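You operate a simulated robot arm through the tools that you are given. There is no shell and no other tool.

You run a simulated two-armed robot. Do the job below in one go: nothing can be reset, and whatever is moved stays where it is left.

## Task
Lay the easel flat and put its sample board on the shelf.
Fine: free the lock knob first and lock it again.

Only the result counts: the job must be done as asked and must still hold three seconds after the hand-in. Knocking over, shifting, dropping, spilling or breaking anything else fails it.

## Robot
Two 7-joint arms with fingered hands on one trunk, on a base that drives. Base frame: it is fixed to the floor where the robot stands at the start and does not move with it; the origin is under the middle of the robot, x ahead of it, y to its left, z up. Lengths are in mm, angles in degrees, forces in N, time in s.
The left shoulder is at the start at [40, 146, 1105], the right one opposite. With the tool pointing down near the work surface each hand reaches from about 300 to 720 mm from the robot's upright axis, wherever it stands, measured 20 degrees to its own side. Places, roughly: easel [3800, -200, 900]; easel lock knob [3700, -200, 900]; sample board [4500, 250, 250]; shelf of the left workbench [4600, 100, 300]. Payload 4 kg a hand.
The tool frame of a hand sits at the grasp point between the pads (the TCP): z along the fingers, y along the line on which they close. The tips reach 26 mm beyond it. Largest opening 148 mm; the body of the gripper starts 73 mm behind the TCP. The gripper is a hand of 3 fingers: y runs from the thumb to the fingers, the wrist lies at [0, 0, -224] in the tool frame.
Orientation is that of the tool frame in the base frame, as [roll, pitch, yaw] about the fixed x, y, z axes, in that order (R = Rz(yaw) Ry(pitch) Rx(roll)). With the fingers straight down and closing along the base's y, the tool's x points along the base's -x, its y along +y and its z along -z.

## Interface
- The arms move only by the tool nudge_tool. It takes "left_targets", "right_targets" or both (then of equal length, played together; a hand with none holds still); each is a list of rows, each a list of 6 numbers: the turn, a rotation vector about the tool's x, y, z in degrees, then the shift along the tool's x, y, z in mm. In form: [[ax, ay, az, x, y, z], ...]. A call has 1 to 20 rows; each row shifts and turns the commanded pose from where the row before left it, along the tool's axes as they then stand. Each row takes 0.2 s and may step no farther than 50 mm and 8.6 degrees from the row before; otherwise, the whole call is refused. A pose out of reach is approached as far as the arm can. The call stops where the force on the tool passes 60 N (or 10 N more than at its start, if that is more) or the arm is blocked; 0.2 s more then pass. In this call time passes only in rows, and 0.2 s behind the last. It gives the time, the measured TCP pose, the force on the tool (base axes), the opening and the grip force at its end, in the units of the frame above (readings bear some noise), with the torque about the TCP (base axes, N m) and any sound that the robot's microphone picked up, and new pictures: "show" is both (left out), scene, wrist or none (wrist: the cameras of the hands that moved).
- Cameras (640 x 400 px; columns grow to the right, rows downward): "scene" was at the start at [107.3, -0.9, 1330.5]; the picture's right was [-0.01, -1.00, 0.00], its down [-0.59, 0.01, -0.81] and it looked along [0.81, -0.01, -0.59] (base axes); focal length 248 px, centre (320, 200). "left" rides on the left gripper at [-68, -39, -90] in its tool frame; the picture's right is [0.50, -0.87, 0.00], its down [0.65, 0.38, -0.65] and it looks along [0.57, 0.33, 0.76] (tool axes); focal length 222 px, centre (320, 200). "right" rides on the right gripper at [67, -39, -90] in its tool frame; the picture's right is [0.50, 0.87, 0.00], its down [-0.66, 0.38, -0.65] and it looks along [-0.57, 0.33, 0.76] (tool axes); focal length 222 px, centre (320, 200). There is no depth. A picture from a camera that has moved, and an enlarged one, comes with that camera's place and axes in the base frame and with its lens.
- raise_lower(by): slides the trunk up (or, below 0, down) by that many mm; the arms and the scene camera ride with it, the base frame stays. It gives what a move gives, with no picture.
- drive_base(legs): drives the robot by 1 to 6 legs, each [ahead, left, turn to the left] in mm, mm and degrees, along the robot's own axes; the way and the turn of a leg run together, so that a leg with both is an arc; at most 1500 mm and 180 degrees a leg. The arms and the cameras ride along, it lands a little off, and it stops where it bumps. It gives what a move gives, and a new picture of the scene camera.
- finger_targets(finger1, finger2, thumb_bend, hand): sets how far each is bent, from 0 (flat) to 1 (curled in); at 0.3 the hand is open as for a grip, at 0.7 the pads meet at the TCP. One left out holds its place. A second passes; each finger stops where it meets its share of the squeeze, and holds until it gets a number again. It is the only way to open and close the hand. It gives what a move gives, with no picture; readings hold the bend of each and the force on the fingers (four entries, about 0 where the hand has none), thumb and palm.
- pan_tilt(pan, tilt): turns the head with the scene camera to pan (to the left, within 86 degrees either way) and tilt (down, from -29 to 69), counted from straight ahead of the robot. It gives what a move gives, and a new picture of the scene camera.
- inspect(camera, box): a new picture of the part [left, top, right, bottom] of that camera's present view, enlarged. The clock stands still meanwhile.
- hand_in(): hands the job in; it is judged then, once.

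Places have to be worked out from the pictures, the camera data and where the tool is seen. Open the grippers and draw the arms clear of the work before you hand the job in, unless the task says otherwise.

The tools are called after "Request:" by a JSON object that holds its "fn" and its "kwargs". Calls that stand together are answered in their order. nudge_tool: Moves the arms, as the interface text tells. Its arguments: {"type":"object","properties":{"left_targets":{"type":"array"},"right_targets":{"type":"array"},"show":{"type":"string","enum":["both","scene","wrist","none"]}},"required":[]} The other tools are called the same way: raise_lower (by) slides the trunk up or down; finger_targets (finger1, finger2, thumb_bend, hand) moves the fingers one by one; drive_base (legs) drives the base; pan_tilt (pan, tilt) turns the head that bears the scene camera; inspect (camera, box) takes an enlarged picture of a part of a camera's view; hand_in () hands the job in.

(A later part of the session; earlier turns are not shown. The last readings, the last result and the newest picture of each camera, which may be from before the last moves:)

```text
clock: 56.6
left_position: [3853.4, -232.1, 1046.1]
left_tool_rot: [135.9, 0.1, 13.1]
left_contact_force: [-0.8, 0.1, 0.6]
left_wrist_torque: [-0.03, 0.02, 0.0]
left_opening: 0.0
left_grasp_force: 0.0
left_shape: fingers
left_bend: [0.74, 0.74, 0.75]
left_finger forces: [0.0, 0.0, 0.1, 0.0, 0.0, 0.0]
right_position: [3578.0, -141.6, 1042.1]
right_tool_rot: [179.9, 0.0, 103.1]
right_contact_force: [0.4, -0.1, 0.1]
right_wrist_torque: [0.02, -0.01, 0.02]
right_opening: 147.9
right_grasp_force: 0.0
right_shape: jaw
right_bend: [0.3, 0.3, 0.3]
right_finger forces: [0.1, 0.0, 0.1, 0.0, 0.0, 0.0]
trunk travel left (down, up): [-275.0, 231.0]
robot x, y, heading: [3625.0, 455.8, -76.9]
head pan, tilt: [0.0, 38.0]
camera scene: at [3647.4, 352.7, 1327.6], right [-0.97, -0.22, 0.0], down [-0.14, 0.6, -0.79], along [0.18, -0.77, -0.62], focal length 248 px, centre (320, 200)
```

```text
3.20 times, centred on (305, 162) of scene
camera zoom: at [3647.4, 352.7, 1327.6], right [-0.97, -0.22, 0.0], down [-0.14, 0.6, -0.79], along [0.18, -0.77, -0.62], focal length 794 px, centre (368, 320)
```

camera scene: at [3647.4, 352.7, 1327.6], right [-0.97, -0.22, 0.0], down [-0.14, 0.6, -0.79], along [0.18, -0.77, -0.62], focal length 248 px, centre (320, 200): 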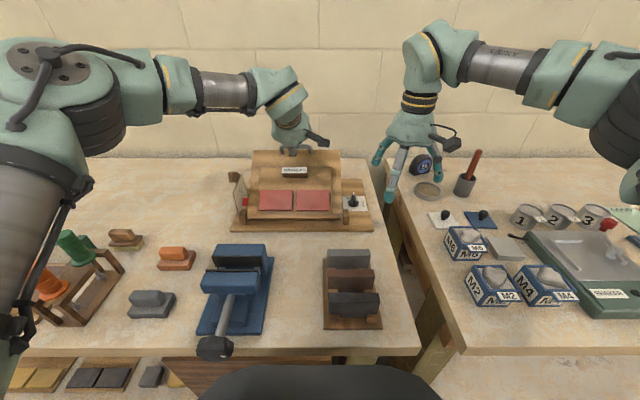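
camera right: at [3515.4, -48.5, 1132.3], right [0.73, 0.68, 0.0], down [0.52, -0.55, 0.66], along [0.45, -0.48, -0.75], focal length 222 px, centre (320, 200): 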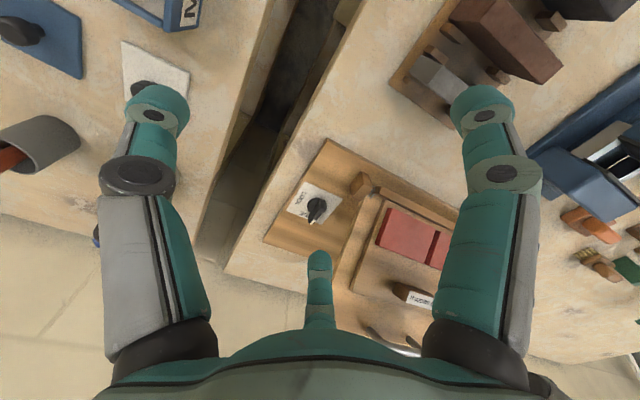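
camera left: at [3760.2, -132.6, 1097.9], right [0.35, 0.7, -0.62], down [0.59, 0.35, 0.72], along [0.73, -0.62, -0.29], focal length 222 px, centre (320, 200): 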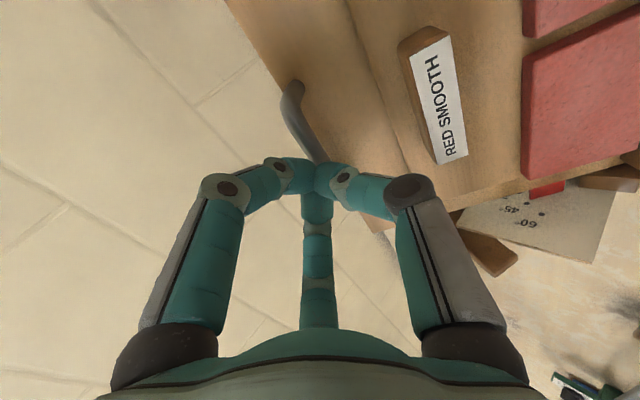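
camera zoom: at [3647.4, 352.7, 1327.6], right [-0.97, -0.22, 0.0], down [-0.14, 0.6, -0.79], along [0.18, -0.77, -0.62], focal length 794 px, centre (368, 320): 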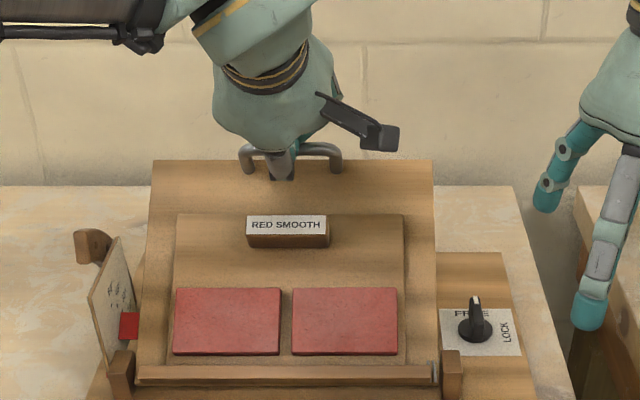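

The board follows the fist with almost no force. I continue down the arc.

Request:
{"fn": "nudge_tool", "kwargs": {"left_targets": [[1.1, 0, 0, 0, 1.2, 12], [1.1, 0, 0, 0, 1.2, 12], [1.1, 0, 0, 0, 0.2, 12], [1.1, 0, 0, 0, 0.2, 12], [1.1, 0, 0, 0, -0.8, 12], [1.1, 0, 0, 0, -0.8, 12]], "show": "scene"}}

Request:
{"fn": "inspect", "kwargs": {"camera": "left", "box": [200, 80, 440, 280]}}

Request:
{"fn": "inspect", "kwargs": {"camera": "scene", "box": [225, 100, 385, 225]}}

```text
clock: 58.0
left_position: [3862.9, -278.5, 991.8]
left_tool_rot: [142.8, 0.1, 13.1]
left_contact_force: [0.4, -1.1, 0.3]
left_wrist_torque: [0.01, -0.02, -0.01]
left_opening: 0.0
left_grasp_force: 0.2
left_shape: fingers
left_bend: [0.74, 0.74, 0.75]
left_finger forces: [0.0, 0.1, 0.0, 0.0, 0.0, 0.0]
right_position: [3578.5, -141.1, 1041.1]
right_tool_rot: [179.9, 0.0, 103.1]
right_contact_force: [-0.4, -0.7, -0.2]
right_wrist_torque: [0.02, -0.01, -0.06]
right_opening: 148.0
right_grasp_force: 0.0
right_shape: jaw
right_bend: [0.3, 0.3, 0.3]
right_finger forces: [0.0, 0.0, 0.1, 0.0, 0.1, 0.0]
trunk travel left (down, up): [-275.0, 231.0]
robot x, y, heading: [3625.2, 455.4, -76.9]
head pan, tilt: [0.0, 38.0]
camera scene: at [3647.1, 352.6, 1327.6], right [-0.97, -0.22, 0.0], down [-0.14, 0.6, -0.79], along [0.18, -0.77, -0.62], focal length 248 px, centre (320, 200)
```

scene: 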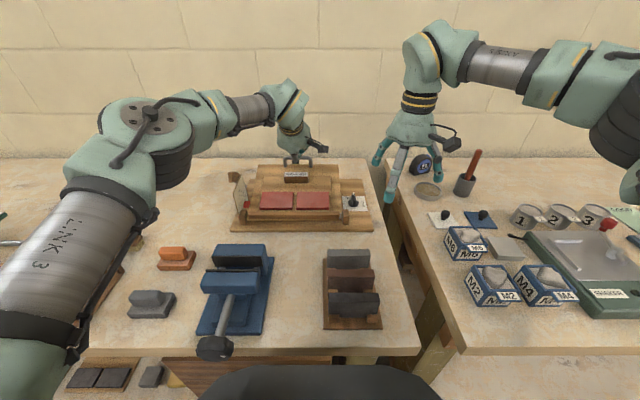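

```text
2.00 times, centred on (320, 180) of left
camera zoom: at [3778.0, -209.8, 1040.4], right [0.33, 0.78, -0.53], down [0.62, 0.24, 0.75], along [0.71, -0.57, -0.4], focal length 444 px, centre (320, 240)
```

zoom: 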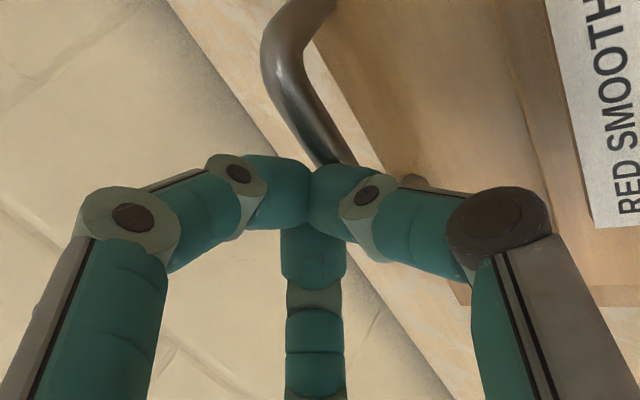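

```text
3.20 times, centred on (305, 162) of scene
camera zoom: at [3647.1, 352.6, 1327.6], right [-0.97, -0.22, 0.0], down [-0.14, 0.6, -0.79], along [0.18, -0.77, -0.62], focal length 794 px, centre (368, 320)
```

zoom: 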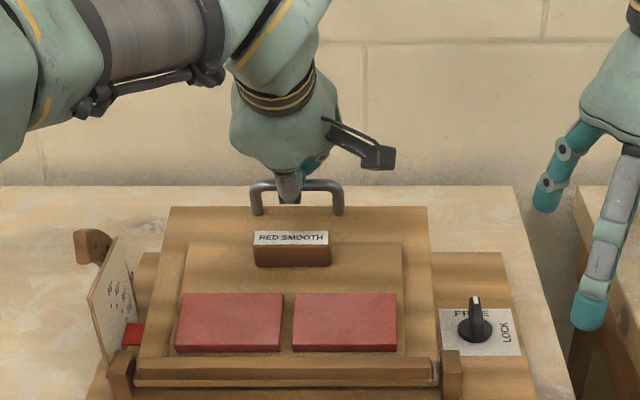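

The board is about two thirds down and the sample board sits still. The bar has drifted toward the thumb side of the fist, so I re-centre by 7 mm and go on.

Request:
{"fn": "nudge_tool", "kwargs": {"left_targets": [[0, 0, 0, 0, 0, -4], [0, 0, 0, 0, -7, 0], [0, 0, 0, 0, 0, 4], [1.1, 0, 0, 0, -1.8, 11.7], [1.1, 0, 0, 0, -1.8, 11.7]], "show": "none"}}

Request:
{"fn": "inspect", "kwargs": {"camera": "left", "box": [200, 80, 440, 280]}}

Request:
{"fn": "inspect", "kwargs": {"camera": "scene", "box": [225, 100, 385, 225]}}

```text
clock: 59.2
left_position: [3864.9, -284.7, 968.0]
left_tool_rot: [144.8, 0.1, 13.0]
left_contact_force: [0.1, 1.1, -0.9]
left_wrist_torque: [0.0, -0.02, 0.02]
left_opening: 0.0
left_grasp_force: 0.2
left_shape: fingers
left_bend: [0.74, 0.74, 0.75]
left_finger forces: [0.1, 0.0, 0.0, 0.1, 0.0, 0.0]
right_position: [3578.6, -140.5, 1040.8]
right_tool_rot: [180.0, 0.0, 103.1]
right_contact_force: [0.3, -0.7, -0.8]
right_wrist_torque: [0.01, -0.01, 0.02]
right_opening: 148.0
right_grasp_force: 0.0
right_shape: jaw
right_bend: [0.3, 0.3, 0.3]
right_finger forces: [0.0, 0.0, 0.0, 0.0, 0.0, 0.0]
trunk travel left (down, up): [-275.0, 231.0]
robot x, y, heading: [3625.3, 456.0, -77.2]
head pan, tilt: [0.0, 38.0]
```

```text
2.00 times, centred on (320, 180) of left
camera zoom: at [3779.0, -217.9, 1018.4], right [0.33, 0.8, -0.5], down [0.62, 0.21, 0.75], along [0.71, -0.56, -0.43], focal length 444 px, centre (320, 240)
```

zoom: 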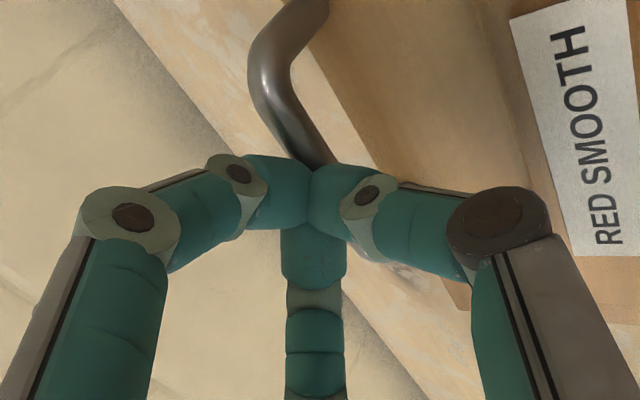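

```text
3.20 times, centred on (305, 162) of scene
camera zoom: at [3647.2, 352.5, 1327.6], right [-0.97, -0.22, 0.0], down [-0.14, 0.6, -0.79], along [0.18, -0.77, -0.62], focal length 794 px, centre (368, 320)
```

zoom: 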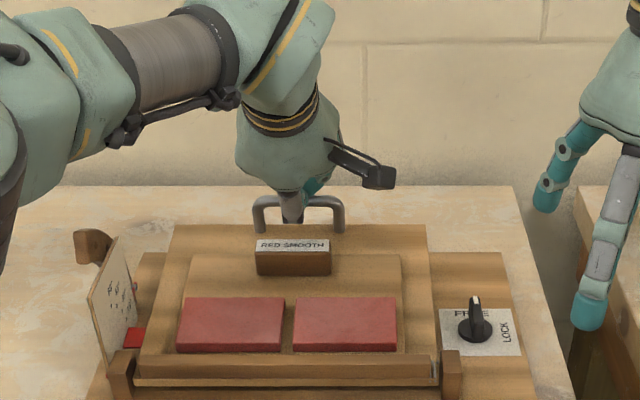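

The bar is centred again with about 10° left to flat. I push on in three smaller steps.

Request:
{"fn": "nudge_tool", "kwargs": {"left_targets": [[0.8, 0, 0, 0, -3, 10.6], [0.8, 0, 0, 0, -3, 10.6], [0.6, 0, 0, 0, -3, 10.6]], "show": "none"}}

Request:
{"fn": "inspect", "kwargs": {"camera": "left", "box": [200, 80, 440, 280]}}

Request:
{"fn": "inspect", "kwargs": {"camera": "scene", "box": [225, 100, 385, 225]}}

```text
clock: 60.0
left_position: [3866.1, -293.6, 942.2]
left_tool_rot: [146.5, 0.0, 13.2]
left_contact_force: [-1.7, 3.5, 16.2]
left_wrist_torque: [-0.16, -0.09, 0.02]
left_opening: 0.2
left_grasp_force: 13.7
left_shape: fingers
left_bend: [0.75, 0.75, 0.77]
left_finger forces: [0.1, 0.0, 0.1, 0.0, 27.8, 0.0]
right_position: [3575.4, -138.2, 1044.2]
right_tool_rot: [179.8, 0.2, 103.1]
right_contact_force: [0.6, 0.6, -0.1]
right_wrist_torque: [0.02, 0.01, 0.0]
right_opening: 147.7
right_grasp_force: 0.0
right_shape: jaw
right_bend: [0.3, 0.3, 0.3]
right_finger forces: [0.0, 0.0, 0.0, 0.0, 0.1, 0.0]
trunk travel left (down, up): [-275.0, 231.0]
robot x, y, heading: [3623.3, 457.7, -77.1]
head pan, tilt: [0.0, 38.0]
```

```text
2.00 times, centred on (320, 180) of left
camera zoom: at [3781.3, -227.2, 996.4], right [0.32, 0.82, -0.48], down [0.63, 0.19, 0.75], along [0.71, -0.54, -0.45], focal length 444 px, centre (320, 240)
```

zoom: 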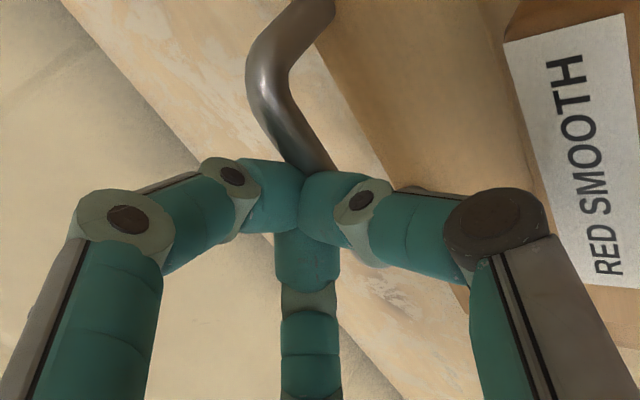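

```text
3.20 times, centred on (305, 162) of scene
camera zoom: at [3645.7, 356.9, 1328.2], right [-0.97, -0.22, 0.0], down [-0.14, 0.6, -0.79], along [0.18, -0.77, -0.61], focal length 794 px, centre (368, 320)
```

zoom: 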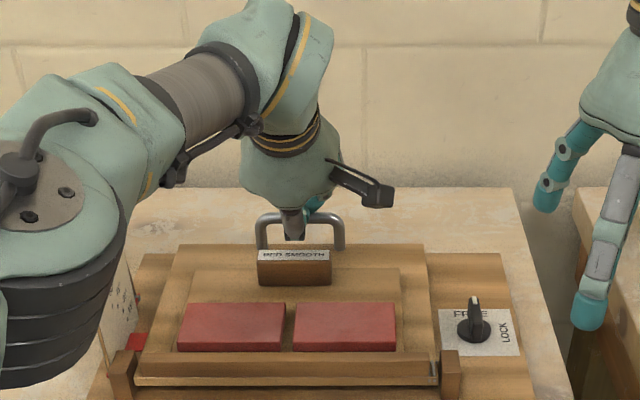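

The force jumped to 16 N, so the board seems to have reached its bottom stop. I lift the left fist off and check that it lies flat.

Request:
{"fn": "nudge_tool", "kwargs": {"left_targets": [[0, 0, 0, 0, 0, -15], [0, 0, 0, 0, 0, -30], [0, 0, 0, 0, 20, -35], [0, 0, 0, 20, 20, -40], [0, 0, 0, 40, 0, -25], [0, 0, 0, 40, 0, -25]], "show": "both"}}

Request:
{"fn": "inspect", "kwargs": {"camera": "scene", "box": [215, 130, 385, 235]}}

Request:
{"fn": "inspect", "kwargs": {"camera": "left", "box": [300, 0, 640, 200]}}

```text
clock: 61.4
left_position: [3952.4, -212.6, 1100.2]
left_tool_rot: [147.1, 0.1, 13.0]
left_contact_force: [0.6, 0.1, 0.3]
left_wrist_torque: [-0.01, 0.0, -0.01]
left_opening: 0.0
left_grasp_force: 0.1
left_shape: fingers
left_bend: [0.75, 0.75, 0.75]
left_finger forces: [0.1, 0.1, 0.0, 0.0, 0.0, 0.0]
right_position: [3579.0, -140.3, 1042.8]
right_tool_rot: [-179.9, 0.0, 103.2]
right_contact_force: [-0.2, 0.0, -0.4]
right_wrist_torque: [-0.02, 0.02, -0.02]
right_opening: 148.2
right_grasp_force: 0.1
right_shape: jaw
right_bend: [0.3, 0.3, 0.3]
right_finger forces: [0.1, 0.0, 0.0, 0.0, 0.0, 0.0]
trunk travel left (down, up): [-275.0, 231.0]
robot x, y, heading: [3625.9, 460.2, -76.9]
head pan, tilt: [0.0, 38.0]
camera scene: at [3648.5, 354.4, 1327.8], right [-0.97, -0.22, 0.0], down [-0.14, 0.6, -0.79], along [0.18, -0.77, -0.62], focal length 248 px, centre (320, 200)
camera left: at [3868.0, -146.9, 1155.4], right [0.32, 0.82, -0.47], down [0.63, 0.19, 0.75], along [0.71, -0.54, -0.46], focal length 222 px, centre (320, 200)
```

scene: 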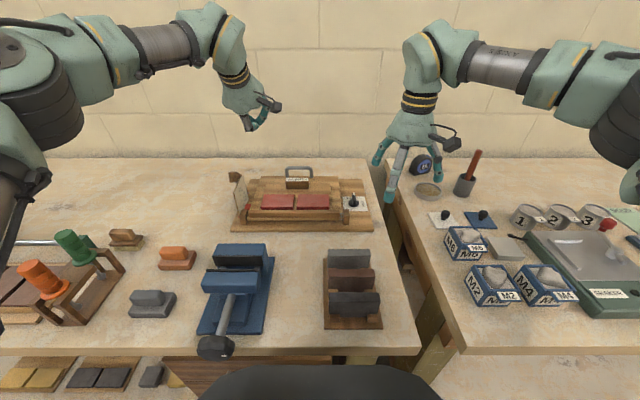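
left: 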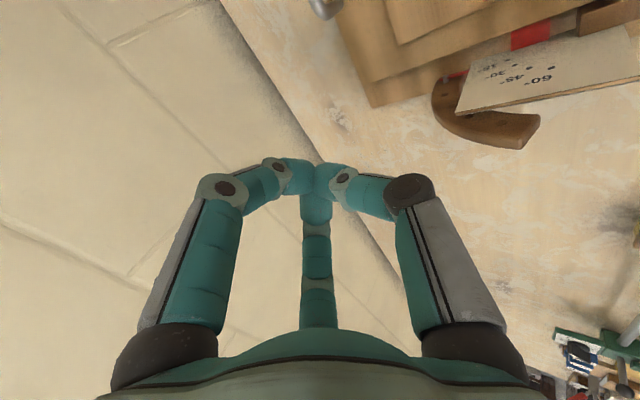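

```text
3.76 times, centred on (300, 182) of scene
camera zoom: at [3648.5, 354.4, 1327.8], right [-0.97, -0.22, 0.0], down [-0.14, 0.6, -0.79], along [0.18, -0.77, -0.62], focal length 934 px, centre (395, 266)
```

zoom: 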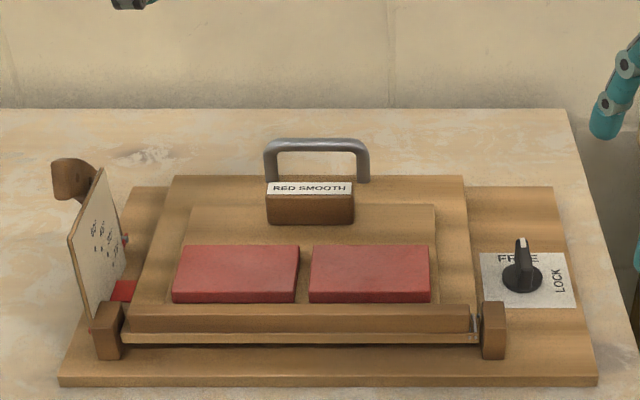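

```text
1.88 times, centred on (470, 100) of left
camera zoom: at [3868.0, -146.9, 1155.4], right [0.32, 0.82, -0.47], down [0.63, 0.19, 0.75], along [0.71, -0.54, -0.46], focal length 418 px, centre (38, 388)
```

zoom: 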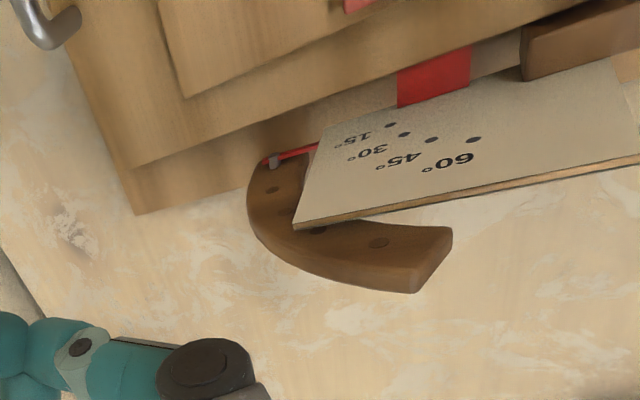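

The protractor and the geometry both say the board is flat (0°), and the sample board is still on it. Now the knob must go back to LOCK: I bring the right forward finger down to the right of the knob's near arm, to push it clockwise.

Request:
{"fn": "nudge_tool", "kwargs": {"right_targets": [[0, 0, 0, -8.4, 3.6, 38.4], [0, 0, 0, -8.4, 3.6, 38.4], [0, 0, 0, -8.4, 3.6, 38.4], [0, 0, 0, -8.4, 3.6, 38.4]], "show": "both"}}

Request:
{"fn": "inspect", "kwargs": {"camera": "scene", "box": [325, 170, 389, 224]}}

Request:
{"fn": "inspect", "kwargs": {"camera": "right", "box": [240, 180, 400, 300]}}

```text
clock: 62.4
left_position: [3951.7, -214.6, 1099.7]
left_tool_rot: [147.0, 0.1, 13.1]
left_contact_force: [0.1, -0.4, -0.2]
left_wrist_torque: [-0.02, 0.0, 0.01]
left_opening: 0.0
left_grasp_force: 0.0
left_shape: fingers
left_bend: [0.75, 0.75, 0.75]
left_finger forces: [0.1, 0.1, 0.1, 0.0, 0.0, 0.0]
right_position: [3598.6, -172.7, 888.5]
right_tool_rot: [179.9, 0.1, 103.1]
right_contact_force: [-0.4, -1.1, 0.3]
right_wrist_torque: [0.01, -0.01, -0.03]
right_opening: 148.0
right_grasp_force: 0.0
right_shape: jaw
right_bend: [0.3, 0.3, 0.3]
right_finger forces: [0.0, 0.3, 0.1, 0.0, 0.0, 0.1]
trunk travel left (down, up): [-275.0, 231.0]
robot x, y, heading: [3624.6, 454.6, -76.9]
head pan, tilt: [0.0, 38.0]
camera scene: at [3647.6, 352.4, 1327.6], right [-0.97, -0.22, 0.0], down [-0.14, 0.6, -0.79], along [0.18, -0.77, -0.62], focal length 248 px, centre (320, 200)
camera right: at [3544.7, -114.9, 977.2], right [0.73, 0.68, 0.0], down [0.52, -0.55, 0.66], along [0.45, -0.48, -0.76], focal length 222 px, centre (320, 200)
```

scene: 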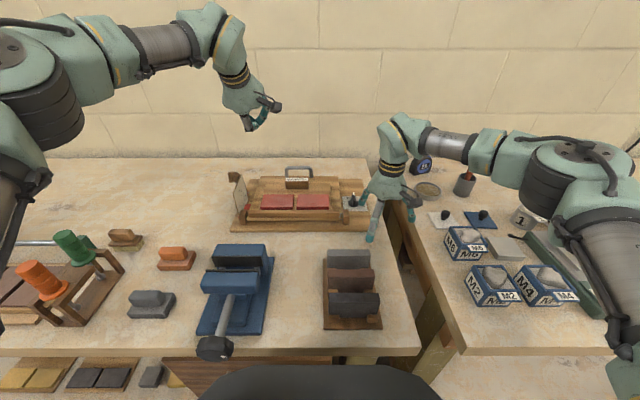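
right: 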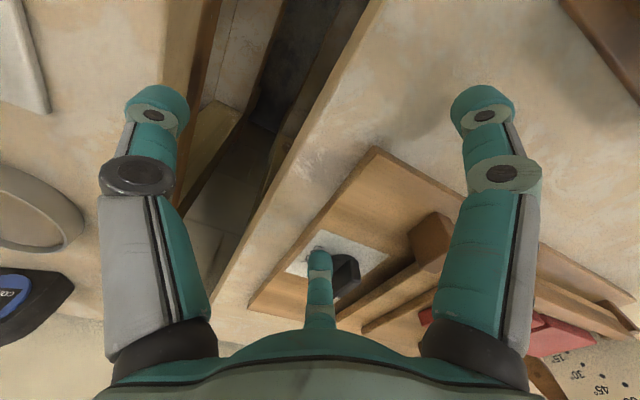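

```text
7.41 times, centred on (357, 197) of scene
camera zoom: at [3647.6, 352.4, 1327.6], right [-0.97, -0.22, 0.0], down [-0.14, 0.6, -0.79], along [0.18, -0.77, -0.62], focal length 1838 px, centre (46, 222)
```

zoom: 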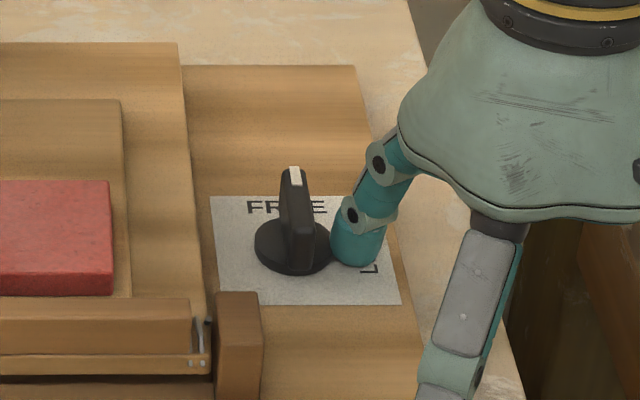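

```text
3.33 times, centred on (320, 240) of right
camera zoom: at [3544.7, -114.9, 977.2], right [0.73, 0.68, 0.0], down [0.52, -0.55, 0.66], along [0.45, -0.48, -0.76], focal length 740 px, centre (320, 67)
```

zoom: 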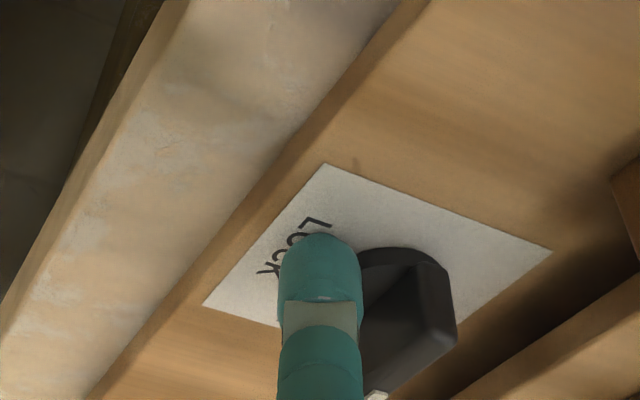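

The finger is beside the knob's near arm at the right height. I push it left along the first part of the clockwise arc.

Request:
{"fn": "nudge_tool", "kwargs": {"right_targets": [[0, 0, 0, 0, 10, 0], [0, 0, 0, 2, 5, 0], [0, 0, 0, 2, 5, 0], [0, 0, 0, 0, 5, 0], [0, 0, 0, -1, 5.5, 0]], "show": "none"}}

Request:
{"fn": "inspect", "kwargs": {"camera": "scene", "box": [325, 170, 389, 224]}}

Request:
{"fn": "inspect", "kwargs": {"camera": "right", "box": [240, 180, 400, 300]}}

```text
clock: 63.6
left_position: [3950.0, -210.2, 1102.9]
left_tool_rot: [146.9, 0.0, 13.0]
left_contact_force: [0.1, 0.1, -0.5]
left_wrist_torque: [0.02, 0.0, 0.02]
left_opening: 0.0
left_grasp_force: 0.0
left_shape: fingers
left_bend: [0.75, 0.75, 0.75]
left_finger forces: [0.1, 0.1, 0.0, 0.0, 0.1, 0.0]
right_position: [3627.0, -158.3, 890.5]
right_tool_rot: [179.8, 0.3, 103.1]
right_contact_force: [-13.5, 7.3, 17.2]
right_wrist_torque: [-0.92, -0.46, -0.44]
right_opening: 146.7
right_grasp_force: 0.0
right_shape: jaw
right_bend: [0.3, 0.37, 0.3]
right_finger forces: [0.0, 27.6, 0.0, 0.0, 0.0, 0.0]
trunk travel left (down, up): [-275.0, 231.0]
robot x, y, heading: [3623.1, 454.0, -77.2]
head pan, tilt: [0.0, 38.0]
```

```text
7.41 times, centred on (357, 197) of scene
camera zoom: at [3645.4, 357.2, 1328.2], right [-0.97, -0.22, 0.0], down [-0.14, 0.6, -0.79], along [0.18, -0.77, -0.61], focal length 1838 px, centre (46, 222)
```

zoom: 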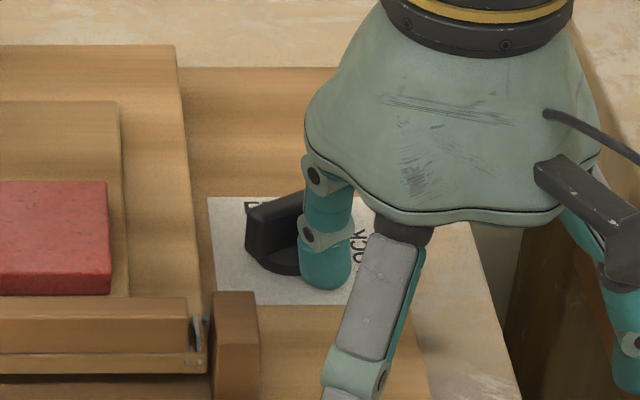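

```text
3.33 times, centred on (320, 240) of right
camera zoom: at [3573.1, -101.1, 980.6], right [0.73, 0.68, 0.0], down [0.51, -0.55, 0.66], along [0.45, -0.48, -0.75], focal length 740 px, centre (320, 67)
```

zoom: 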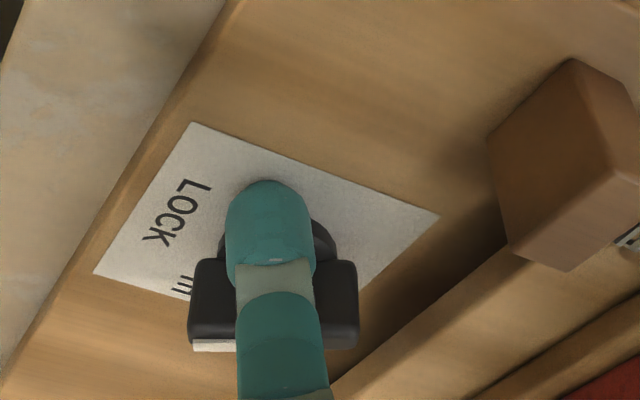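

The knob has turned about 60° and the finger has slid toward its middle. I back off, shift left toward the end of that arm, raise slightly, and push forward for the rest.

Request:
{"fn": "nudge_tool", "kwargs": {"right_targets": [[0, 0, 0, 10, 0, -3], [0, 0, 0, 0, 12, 0], [0, 0, 0, -8, 0, 0], [0, 0, 0, -6, 0, 0], [0, 0, 0, -6, 0, 0]], "show": "none"}}

Request:
{"fn": "inspect", "kwargs": {"camera": "scene", "box": [325, 170, 389, 224]}}

Request:
{"fn": "inspect", "kwargs": {"camera": "right", "box": [240, 180, 400, 300]}}

```text
clock: 64.8
left_position: [3950.6, -210.9, 1100.0]
left_tool_rot: [146.9, 0.1, 13.0]
left_contact_force: [-0.6, -0.9, -0.1]
left_wrist_torque: [-0.02, -0.01, 0.0]
left_opening: 0.1
left_grasp_force: 0.0
left_shape: fingers
left_bend: [0.75, 0.75, 0.75]
left_finger forces: [0.0, 0.1, 0.0, 0.1, 0.0, 0.0]
right_position: [3643.4, -165.6, 892.8]
right_tool_rot: [179.8, 0.0, 103.4]
right_contact_force: [-2.4, 9.9, 4.3]
right_wrist_torque: [-0.26, -0.3, 0.44]
right_opening: 147.5
right_grasp_force: 0.1
right_shape: jaw
right_bend: [0.3, 0.35, 0.3]
right_finger forces: [0.0, 10.6, 0.0, 0.0, 0.0, 0.0]
trunk travel left (down, up): [-275.0, 231.0]
robot x, y, heading: [3628.6, 456.3, -77.1]
head pan, tilt: [0.0, 38.0]
```

```text
7.41 times, centred on (357, 197) of scene
camera zoom: at [3647.0, 356.0, 1327.9], right [-0.97, -0.22, 0.0], down [-0.14, 0.6, -0.79], along [0.18, -0.77, -0.61], focal length 1838 px, centre (46, 222)
```

zoom: 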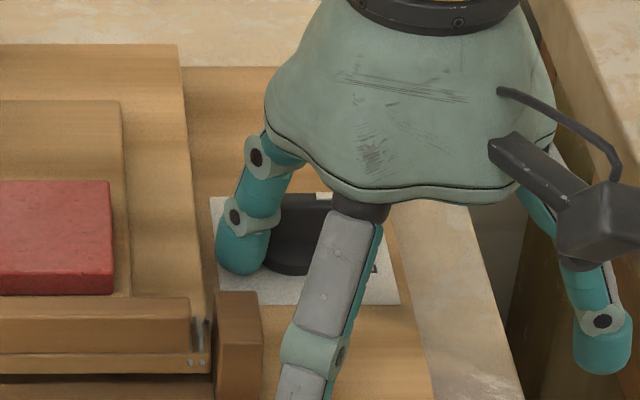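

```text
3.33 times, centred on (320, 240) of right
camera zoom: at [3588.7, -108.2, 982.1], right [0.73, 0.68, 0.0], down [0.52, -0.55, 0.65], along [0.45, -0.48, -0.76], focal length 740 px, centre (320, 67)
```

zoom: 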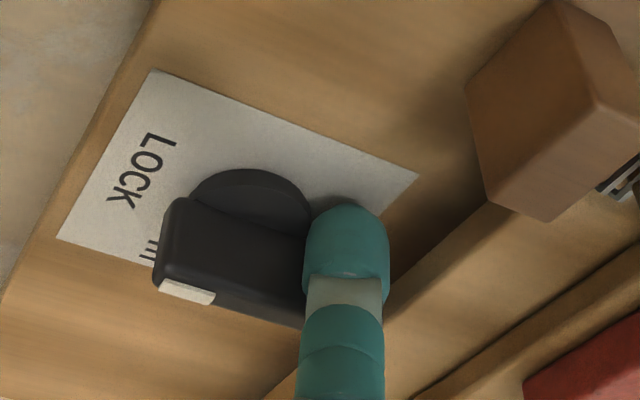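

The bar's edge is now parallel to the bench front, i.e. the mark points at LOCK again. I press 4 mm more to make sure it is against its stop.

Request:
{"fn": "nudge_tool", "kwargs": {"right_targets": [[0, 0, 0, -3, 0, 0], [0, 0, 0, -3, 0, 0]], "show": "none"}}

Request:
{"fn": "inspect", "kwargs": {"camera": "right", "box": [240, 180, 400, 300]}}

```text
clock: 65.4
left_position: [3951.3, -209.1, 1101.3]
left_tool_rot: [146.7, 0.1, 13.1]
left_contact_force: [-0.6, -0.6, 0.8]
left_wrist_torque: [-0.04, -0.01, -0.02]
left_opening: 0.1
left_grasp_force: 0.1
left_shape: fingers
left_bend: [0.75, 0.75, 0.75]
left_finger forces: [0.1, 0.0, 0.0, 0.1, 0.0, 0.1]
right_position: [3643.8, -169.7, 893.6]
right_tool_rot: [180.0, 0.3, 103.2]
right_contact_force: [-4.1, 16.7, 10.7]
right_wrist_torque: [-0.49, -0.6, 0.77]
right_opening: 147.8
right_grasp_force: 0.0
right_shape: jaw
right_bend: [0.3, 0.37, 0.3]
right_finger forces: [0.1, 19.8, 0.0, 0.1, 0.0, 0.0]
trunk travel left (down, up): [-275.0, 231.0]
robot x, y, heading: [3623.2, 456.8, -77.0]
head pan, tilt: [0.0, 38.0]
```

```text
3.33 times, centred on (320, 240) of right
camera zoom: at [3589.1, -113.2, 983.3], right [0.73, 0.68, 0.0], down [0.52, -0.55, 0.66], along [0.45, -0.48, -0.75], focal length 740 px, centre (320, 67)
```

zoom: 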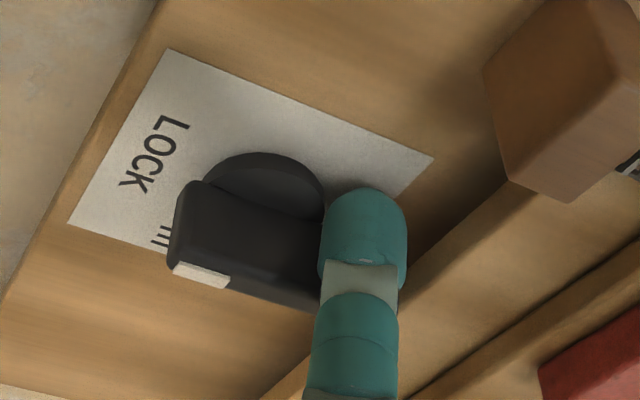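

The knob is firmly at LOCK. I withdraw the right finger back and up, and look toward the shelf to plan the placing.

Request:
{"fn": "nudge_tool", "kwargs": {"right_targets": [[0, 0, 0, 10, 0, 0], [0, 0, 0, 10, -5, -10], [0, 0, 0, 20, -15, -40], [0, 0, 0, 30, -15, -35], [0, 0, 0, 30, -15, -35]], "show": "scene"}}

Request:
{"fn": "inspect", "kwargs": {"camera": "scene", "box": [215, 130, 385, 235]}}

Request:
{"fn": "pan_tilt", "kwargs": {"pan": 45, "tilt": 50}}

```text
clock: 66.6
left_position: [3951.0, -211.0, 1100.5]
left_tool_rot: [146.9, 0.2, 13.2]
left_contact_force: [0.6, -0.6, -0.3]
left_wrist_torque: [-0.01, -0.01, 0.01]
left_opening: 0.0
left_grasp_force: 0.0
left_shape: fingers
left_bend: [0.75, 0.75, 0.75]
left_finger forces: [0.0, 0.0, 0.1, 0.0, 0.0, 0.0]
right_position: [3572.3, -85.9, 1011.2]
right_tool_rot: [179.9, 0.2, 103.1]
right_contact_force: [0.1, -0.4, 0.5]
right_wrist_torque: [0.02, -0.01, -0.01]
right_opening: 148.0
right_grasp_force: 0.0
right_shape: jaw
right_bend: [0.3, 0.3, 0.3]
right_finger forces: [0.1, 0.0, 0.1, 0.0, 0.1, 0.0]
trunk travel left (down, up): [-275.0, 231.0]
robot x, y, heading: [3623.8, 457.4, -77.1]
head pan, tilt: [0.0, 38.0]
camera scene: at [3646.4, 354.7, 1327.8], right [-0.97, -0.23, 0.0], down [-0.14, 0.6, -0.79], along [0.18, -0.77, -0.61], focal length 248 px, centre (320, 200)
```

scene: 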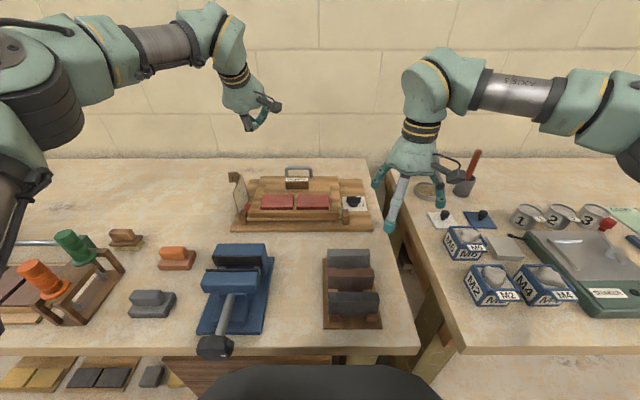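

```text
3.76 times, centred on (300, 182) of scene
camera zoom: at [3646.4, 354.7, 1327.8], right [-0.97, -0.23, 0.0], down [-0.14, 0.6, -0.79], along [0.18, -0.77, -0.61], focal length 934 px, centre (395, 266)
```

zoom: 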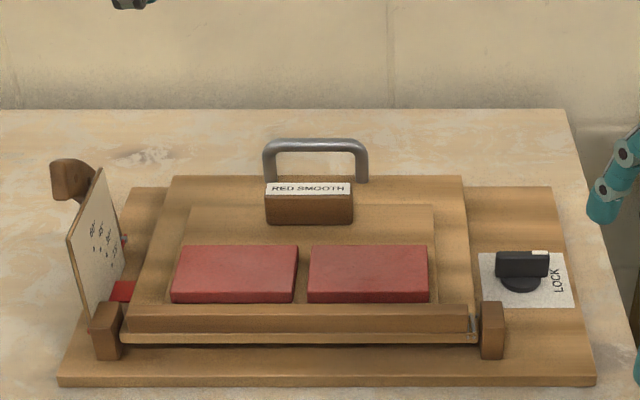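

```text
clock: 67.7
left_position: [3951.4, -212.9, 1099.7]
left_tool_rot: [147.0, 0.2, 13.0]
left_contact_force: [-0.3, -0.1, 0.6]
left_wrist_torque: [-0.04, -0.02, -0.01]
left_opening: 0.0
left_grasp_force: 0.1
left_shape: fingers
left_bend: [0.75, 0.75, 0.75]
left_finger forces: [0.1, 0.0, 0.1, 0.0, 0.0, 0.1]
right_position: [3572.0, -87.9, 1010.9]
right_tool_rot: [180.0, 0.1, 103.1]
right_contact_force: [-0.4, 0.4, 0.5]
right_wrist_torque: [0.0, 0.01, 0.0]
right_opening: 148.1
right_grasp_force: 0.1
right_shape: jaw
right_bend: [0.3, 0.3, 0.3]
right_finger forces: [0.1, 0.1, 0.0, 0.0, 0.0, 0.1]
trunk travel left (down, up): [-275.0, 231.0]
robot x, y, heading: [3623.5, 454.8, -76.9]
head pan, tilt: [45.0, 50.0]
camera scene: at [3693.1, 396.6, 1310.6], right [-0.53, -0.85, 0.0], down [-0.65, 0.41, -0.64], along [0.54, -0.34, -0.77], focal length 248 px, centre (320, 200)
```

scene: 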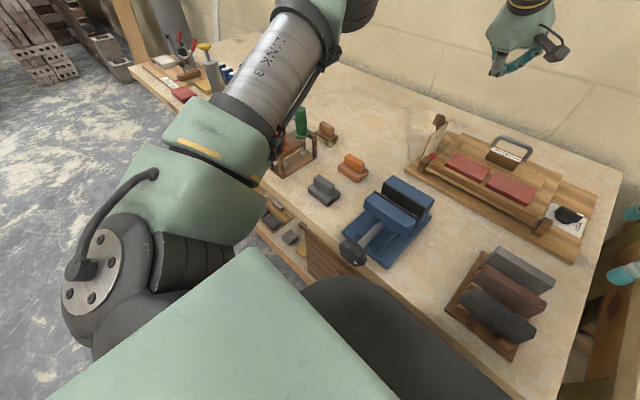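

The easel lies flat and the knob is back at LOCK. For lifting the sample board by its label block I want a nearly vertical left hand, so I move 25 mm closer and then turn the left hand steeper and half-open it.

Request:
{"fn": "drive_base", "kwargs": {"legs": [[25, 0, 0]]}}

Request:
{"fn": "pan_tilt", "kwargs": {"pan": 0, "tilt": 40}}

Request:
{"fn": "finger_targets", "kwargs": {"hand": "left", "finger1": 0.5, "finger2": 0.5, "thumb_bend": 0.52}}

Request:
{"fn": "nudge_tool", "kwargs": {"left_targets": [[0, 0, 0, -30, 0, -25], [0, 0, 0, -30, -15, -20], [0, 0, 0, -20, -15, 0], [7.7, 0, 0, -12, -10, 0], [7.7, 0, 0, -10, -8, 0], [7.7, 0, 0, 0, 0, 0]], "show": "both"}}

```text
clock: 68.5
left_position: [3957.5, -233.8, 1103.9]
left_tool_rot: [146.7, 0.2, 13.1]
left_contact_force: [0.3, -0.5, -0.3]
left_wrist_torque: [-0.02, 0.01, 0.02]
left_opening: 0.0
left_grasp_force: 0.1
left_shape: fingers
left_bend: [0.75, 0.75, 0.75]
left_finger forces: [0.1, 0.0, 0.1, 0.0, 0.0, 0.1]
right_position: [3577.4, -106.6, 1013.1]
right_tool_rot: [179.9, 0.3, 103.1]
right_contact_force: [-0.2, -0.1, 0.1]
right_wrist_torque: [-0.02, -0.08, 0.01]
right_opening: 148.1
right_grasp_force: 0.0
right_shape: jaw
right_bend: [0.3, 0.3, 0.3]
right_finger forces: [0.0, 0.0, 0.0, 0.1, 0.1, 0.1]
trunk travel left (down, up): [-275.0, 231.0]
robot x, y, heading: [3625.7, 428.9, -77.0]
head pan, tilt: [45.0, 50.0]
camera scene: at [3697.6, 377.3, 1310.9], right [-0.53, -0.85, 0.0], down [-0.65, 0.4, -0.64], along [0.55, -0.34, -0.76], focal length 248 px, centre (320, 200)
```

scene: 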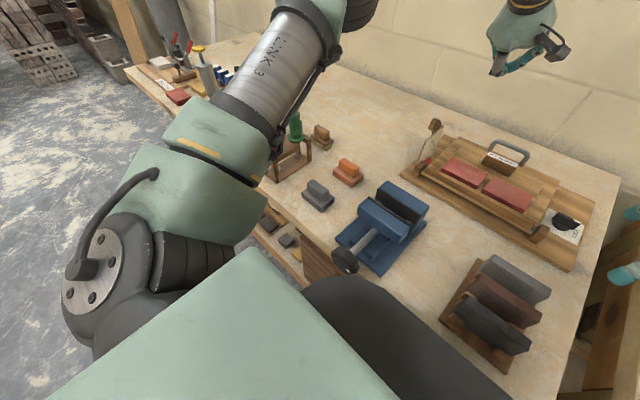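

```text
clock: 69.6
left_position: [3957.4, -236.7, 1100.7]
left_tool_rot: [146.9, 0.2, 13.1]
left_contact_force: [-0.3, -0.1, -0.9]
left_wrist_torque: [-0.02, 0.01, 0.01]
left_opening: 0.0
left_grasp_force: 0.1
left_shape: fingers
left_bend: [0.75, 0.75, 0.75]
left_finger forces: [0.0, 0.0, 0.0, 0.1, 0.0, 0.0]
right_position: [3578.9, -111.4, 1011.7]
right_tool_rot: [179.8, 0.1, 103.1]
right_contact_force: [0.0, -0.3, -0.1]
right_wrist_torque: [0.01, 0.01, -0.04]
right_opening: 147.5
right_grasp_force: 0.0
right_shape: jaw
right_bend: [0.3, 0.3, 0.3]
right_finger forces: [0.0, 0.1, 0.0, 0.0, 0.1, 0.1]
trunk travel left (down, up): [-275.0, 231.0]
robot x, y, heading: [3627.2, 433.2, -77.1]
head pan, tilt: [0.0, 40.0]
camera scene: at [3652.5, 331.0, 1324.7], right [-0.97, -0.23, 0.0], down [-0.15, 0.63, -0.77], along [0.17, -0.75, -0.64], focal length 248 px, centre (320, 200)
```

scene: 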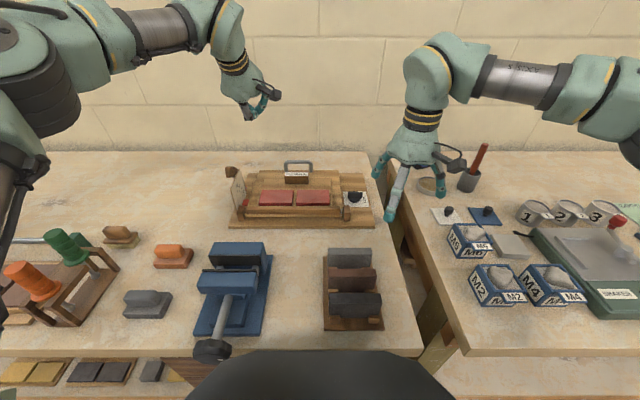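

```text
clock: 70.6
left_position: [3957.0, -236.4, 1102.0]
left_tool_rot: [146.9, 0.0, 13.1]
left_contact_force: [-1.2, -0.2, 0.0]
left_wrist_torque: [0.05, -0.01, -0.01]
left_opening: 58.5
left_grasp_force: 0.1
left_shape: fingers
left_bend: [0.5, 0.5, 0.52]
left_finger forces: [0.0, 0.0, 0.0, 0.1, 0.0, 0.0]
right_position: [3578.0, -111.3, 1011.5]
right_tool_rot: [180.0, 0.0, 103.2]
right_contact_force: [-0.2, -1.2, 0.0]
right_wrist_torque: [-0.03, 0.01, 0.01]
right_opening: 147.8
right_grasp_force: 0.0
right_shape: jaw
right_bend: [0.3, 0.3, 0.3]
right_finger forces: [0.0, 0.1, 0.1, 0.0, 0.0, 0.1]
trunk travel left (down, up): [-275.0, 231.0]
robot x, y, heading: [3631.8, 434.0, -77.0]
head pan, tilt: [0.0, 40.0]
```

```text
clock: 72.0
left_position: [3844.2, -195.1, 1113.8]
left_tool_rot: [162.4, 0.1, 13.1]
left_contact_force: [0.2, 0.1, 0.5]
left_wrist_torque: [-0.06, 0.01, -0.03]
left_opening: 58.8
left_grasp_force: 0.1
left_shape: fingers
left_bend: [0.5, 0.5, 0.52]
left_finger forces: [0.0, 0.0, 0.0, 0.1, 0.0, 0.1]
left hand out of reach, approached as far as the arm can: row 6
right_position: [3577.9, -110.2, 1011.9]
right_tool_rot: [-179.9, 0.0, 103.2]
right_contact_force: [0.1, 0.2, 0.9]
right_wrist_torque: [0.0, 0.04, -0.01]
right_opening: 147.9
right_grasp_force: 0.2
right_shape: jaw
right_bend: [0.3, 0.3, 0.3]
right_finger forces: [0.1, 0.0, 0.0, 0.0, 0.0, 0.0]
trunk travel left (down, up): [-275.0, 231.0]
robot x, y, heading: [3628.9, 435.5, -77.1]
head pan, tilt: [0.0, 40.0]
camera scene: at [3653.1, 331.2, 1324.7], right [-0.97, -0.23, 0.0], down [-0.15, 0.63, -0.77], along [0.17, -0.75, -0.64], focal length 248 px, centre (320, 200)
camera left: at [3763.1, -147.4, 1188.4], right [0.3, 0.92, -0.26], down [0.68, -0.01, 0.74], along [0.67, -0.4, -0.62], focal length 222 px, centre (320, 200)
```

scene: 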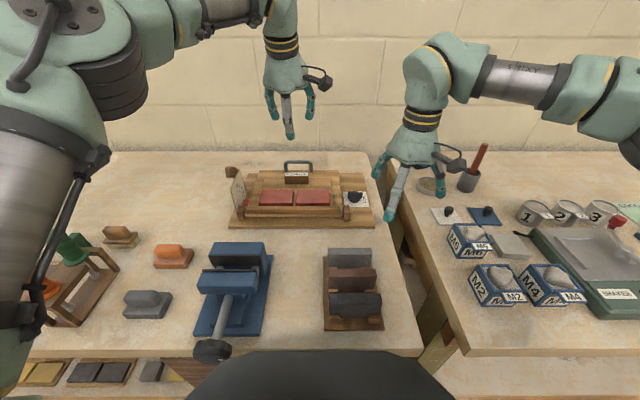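
left: 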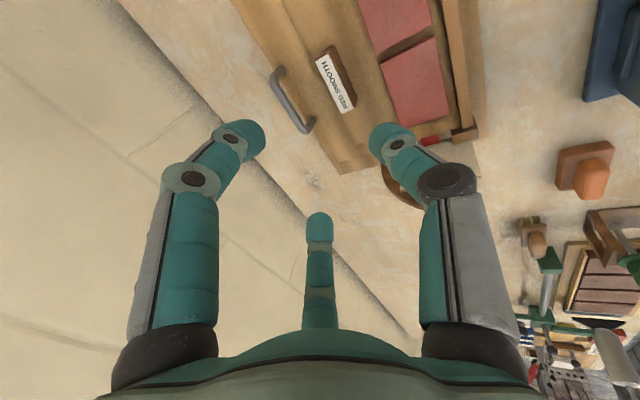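

The steeper turn was refused at that height (the hand stays at about 72° down), though it is above the easel. I lower toward the block first and then try to steepen again.

Request:
{"fn": "nudge_tool", "kwargs": {"left_targets": [[0, 0, 0, 0, 0, 32], [0, 0, 0, 0, 0.7, 32], [0, 0, 0, 0, 0.7, 30]], "show": "none"}}

Request:
{"fn": "nudge_tool", "kwargs": {"left_targets": [[4, 0, 0, 0, 0, 0], [4, 0, 0, 0, 0, 0]], "show": "wrist"}}

```text
clock: 72.8
left_position: [3849.8, -226.3, 1023.1]
left_tool_rot: [162.4, 0.1, 13.1]
left_contact_force: [0.4, -0.1, -0.3]
left_wrist_torque: [0.02, 0.0, -0.01]
left_opening: 58.4
left_grasp_force: 0.1
left_shape: fingers
left_bend: [0.5, 0.5, 0.52]
left_finger forces: [0.0, 0.0, 0.1, 0.0, 0.0, 0.0]
right_position: [3578.0, -111.8, 1012.2]
right_tool_rot: [179.9, 0.0, 103.1]
right_contact_force: [0.1, -0.1, 0.1]
right_wrist_torque: [0.0, 0.02, -0.02]
right_opening: 147.9
right_grasp_force: 0.0
right_shape: jaw
right_bend: [0.3, 0.3, 0.3]
right_finger forces: [0.0, 0.0, 0.0, 0.0, 0.0, 0.0]
trunk travel left (down, up): [-275.0, 231.0]
robot x, y, heading: [3630.5, 430.8, -77.1]
head pan, tilt: [0.0, 40.0]
```

```text
clock: 73.4
left_position: [3850.4, -226.6, 1024.0]
left_tool_rot: [162.2, 0.1, 13.2]
left_contact_force: [0.3, 0.0, -1.2]
left_wrist_torque: [-0.02, 0.03, 0.0]
left_opening: 58.5
left_grasp_force: 0.2
left_shape: fingers
left_bend: [0.5, 0.5, 0.52]
left_finger forces: [0.1, 0.0, 0.0, 0.0, 0.1, 0.1]
left hand out of reach, approached as far as the arm can: row 1, 2
right_position: [3577.6, -111.6, 1011.1]
right_tool_rot: [179.9, 0.1, 103.1]
right_contact_force: [-0.2, 0.2, -0.5]
right_wrist_torque: [0.01, 0.02, 0.0]
right_opening: 148.0
right_grasp_force: 0.0
right_shape: jaw
right_bend: [0.3, 0.3, 0.3]
right_finger forces: [0.1, 0.0, 0.1, 0.0, 0.1, 0.1]
trunk travel left (down, up): [-275.0, 231.0]
robot x, y, heading: [3627.4, 434.3, -77.0]
head pan, tilt: [0.0, 40.0]
camera left: at [3769.3, -177.6, 1098.8], right [0.3, 0.92, -0.26], down [0.68, -0.01, 0.74], along [0.67, -0.4, -0.62], focal length 222 px, centre (320, 200)
```

left: 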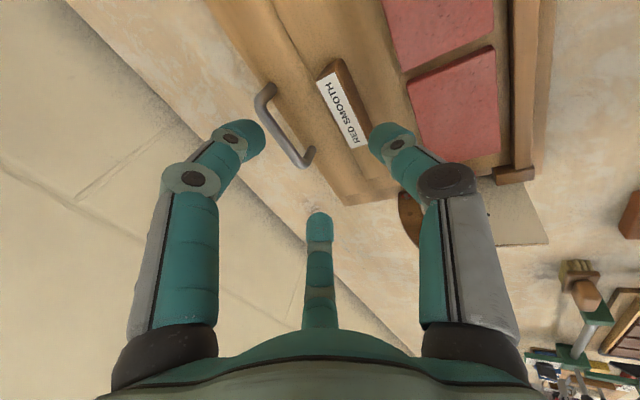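

At about 72° down it is still workable: the block centre comes out at f≈757, l≈65 (world about (3848,-234), top z≈925). I lower the half-open hand over the block, stopping about 25 mm short to check.

Request:
{"fn": "nudge_tool", "kwargs": {"left_targets": [[0, 0, 0, -0.5, -7, 23.5], [0, 0, 0, -0.5, -7, 23.5], [0, 0, 0, -0.5, -7, 23.5]], "show": "both"}}

Request:
{"fn": "inspect", "kwargs": {"camera": "left", "box": [180, 40, 480, 260]}}

Request:
{"fn": "inspect", "kwargs": {"camera": "scene", "box": [240, 110, 370, 220]}}

```text
clock: 74.2
left_position: [3847.3, -227.6, 949.8]
left_tool_rot: [162.3, 0.1, 13.1]
left_contact_force: [-0.6, -0.2, 0.3]
left_wrist_torque: [0.0, 0.02, -0.03]
left_opening: 58.8
left_grasp_force: 0.0
left_shape: fingers
left_bend: [0.5, 0.5, 0.52]
left_finger forces: [0.1, 0.0, 0.1, 0.0, 0.0, 0.0]
right_position: [3578.1, -111.1, 1010.7]
right_tool_rot: [179.9, 0.1, 103.2]
right_contact_force: [-0.4, 0.2, 0.3]
right_wrist_torque: [0.0, -0.01, 0.0]
right_opening: 147.9
right_grasp_force: 0.1
right_shape: jaw
right_bend: [0.3, 0.3, 0.3]
right_finger forces: [0.0, 0.0, 0.0, 0.0, 0.0, 0.0]
trunk travel left (down, up): [-275.0, 231.0]
robot x, y, heading: [3627.3, 432.3, -77.1]
head pan, tilt: [0.0, 40.0]
camera scene: at [3652.6, 330.3, 1324.6], right [-0.97, -0.22, 0.0], down [-0.14, 0.63, -0.77], along [0.17, -0.75, -0.64], focal length 248 px, centre (320, 200)
camera left: at [3766.4, -180.2, 1024.5], right [0.3, 0.92, -0.26], down [0.68, -0.01, 0.74], along [0.67, -0.4, -0.62], focal length 222 px, centre (320, 200)
```

scene: 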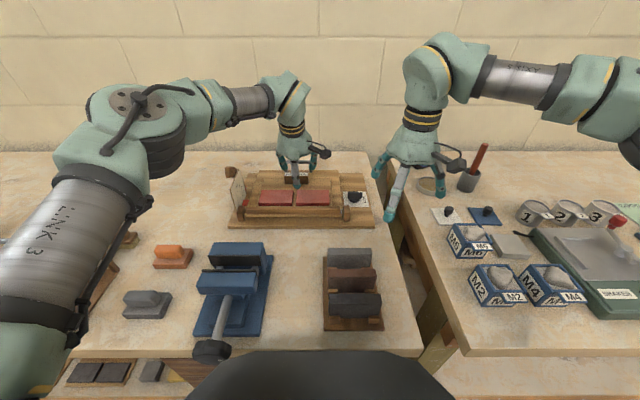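
left: 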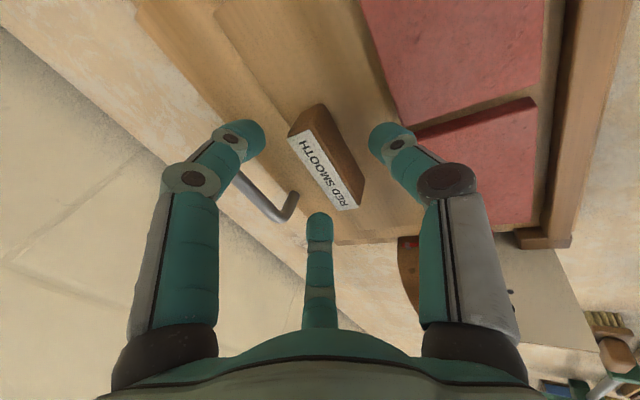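

```text
1.82 times, centred on (330, 150) of left
camera zoom: at [3766.4, -180.2, 1024.5], right [0.3, 0.92, -0.26], down [0.68, -0.01, 0.74], along [0.67, -0.4, -0.62], focal length 404 px, centre (302, 291)
```

zoom: 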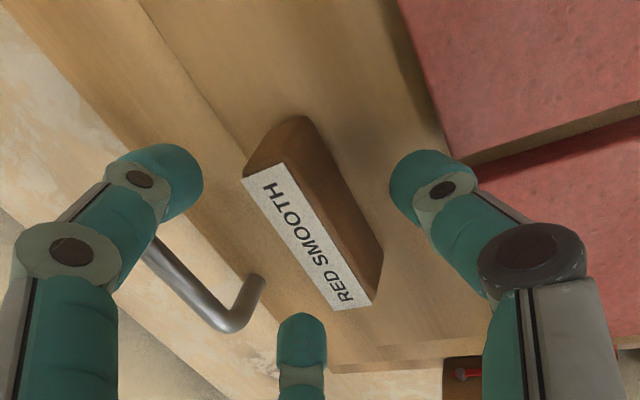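

```text
3.64 times, centred on (305, 165) of scene
camera zoom: at [3652.6, 330.3, 1324.6], right [-0.97, -0.22, 0.0], down [-0.14, 0.63, -0.77], along [0.17, -0.75, -0.64], focal length 902 px, centre (374, 327)
```

zoom: 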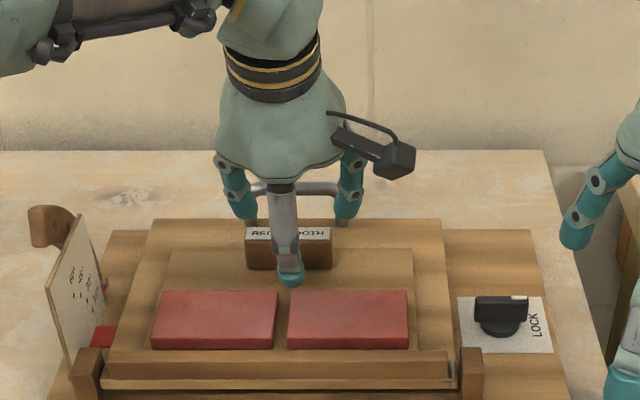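

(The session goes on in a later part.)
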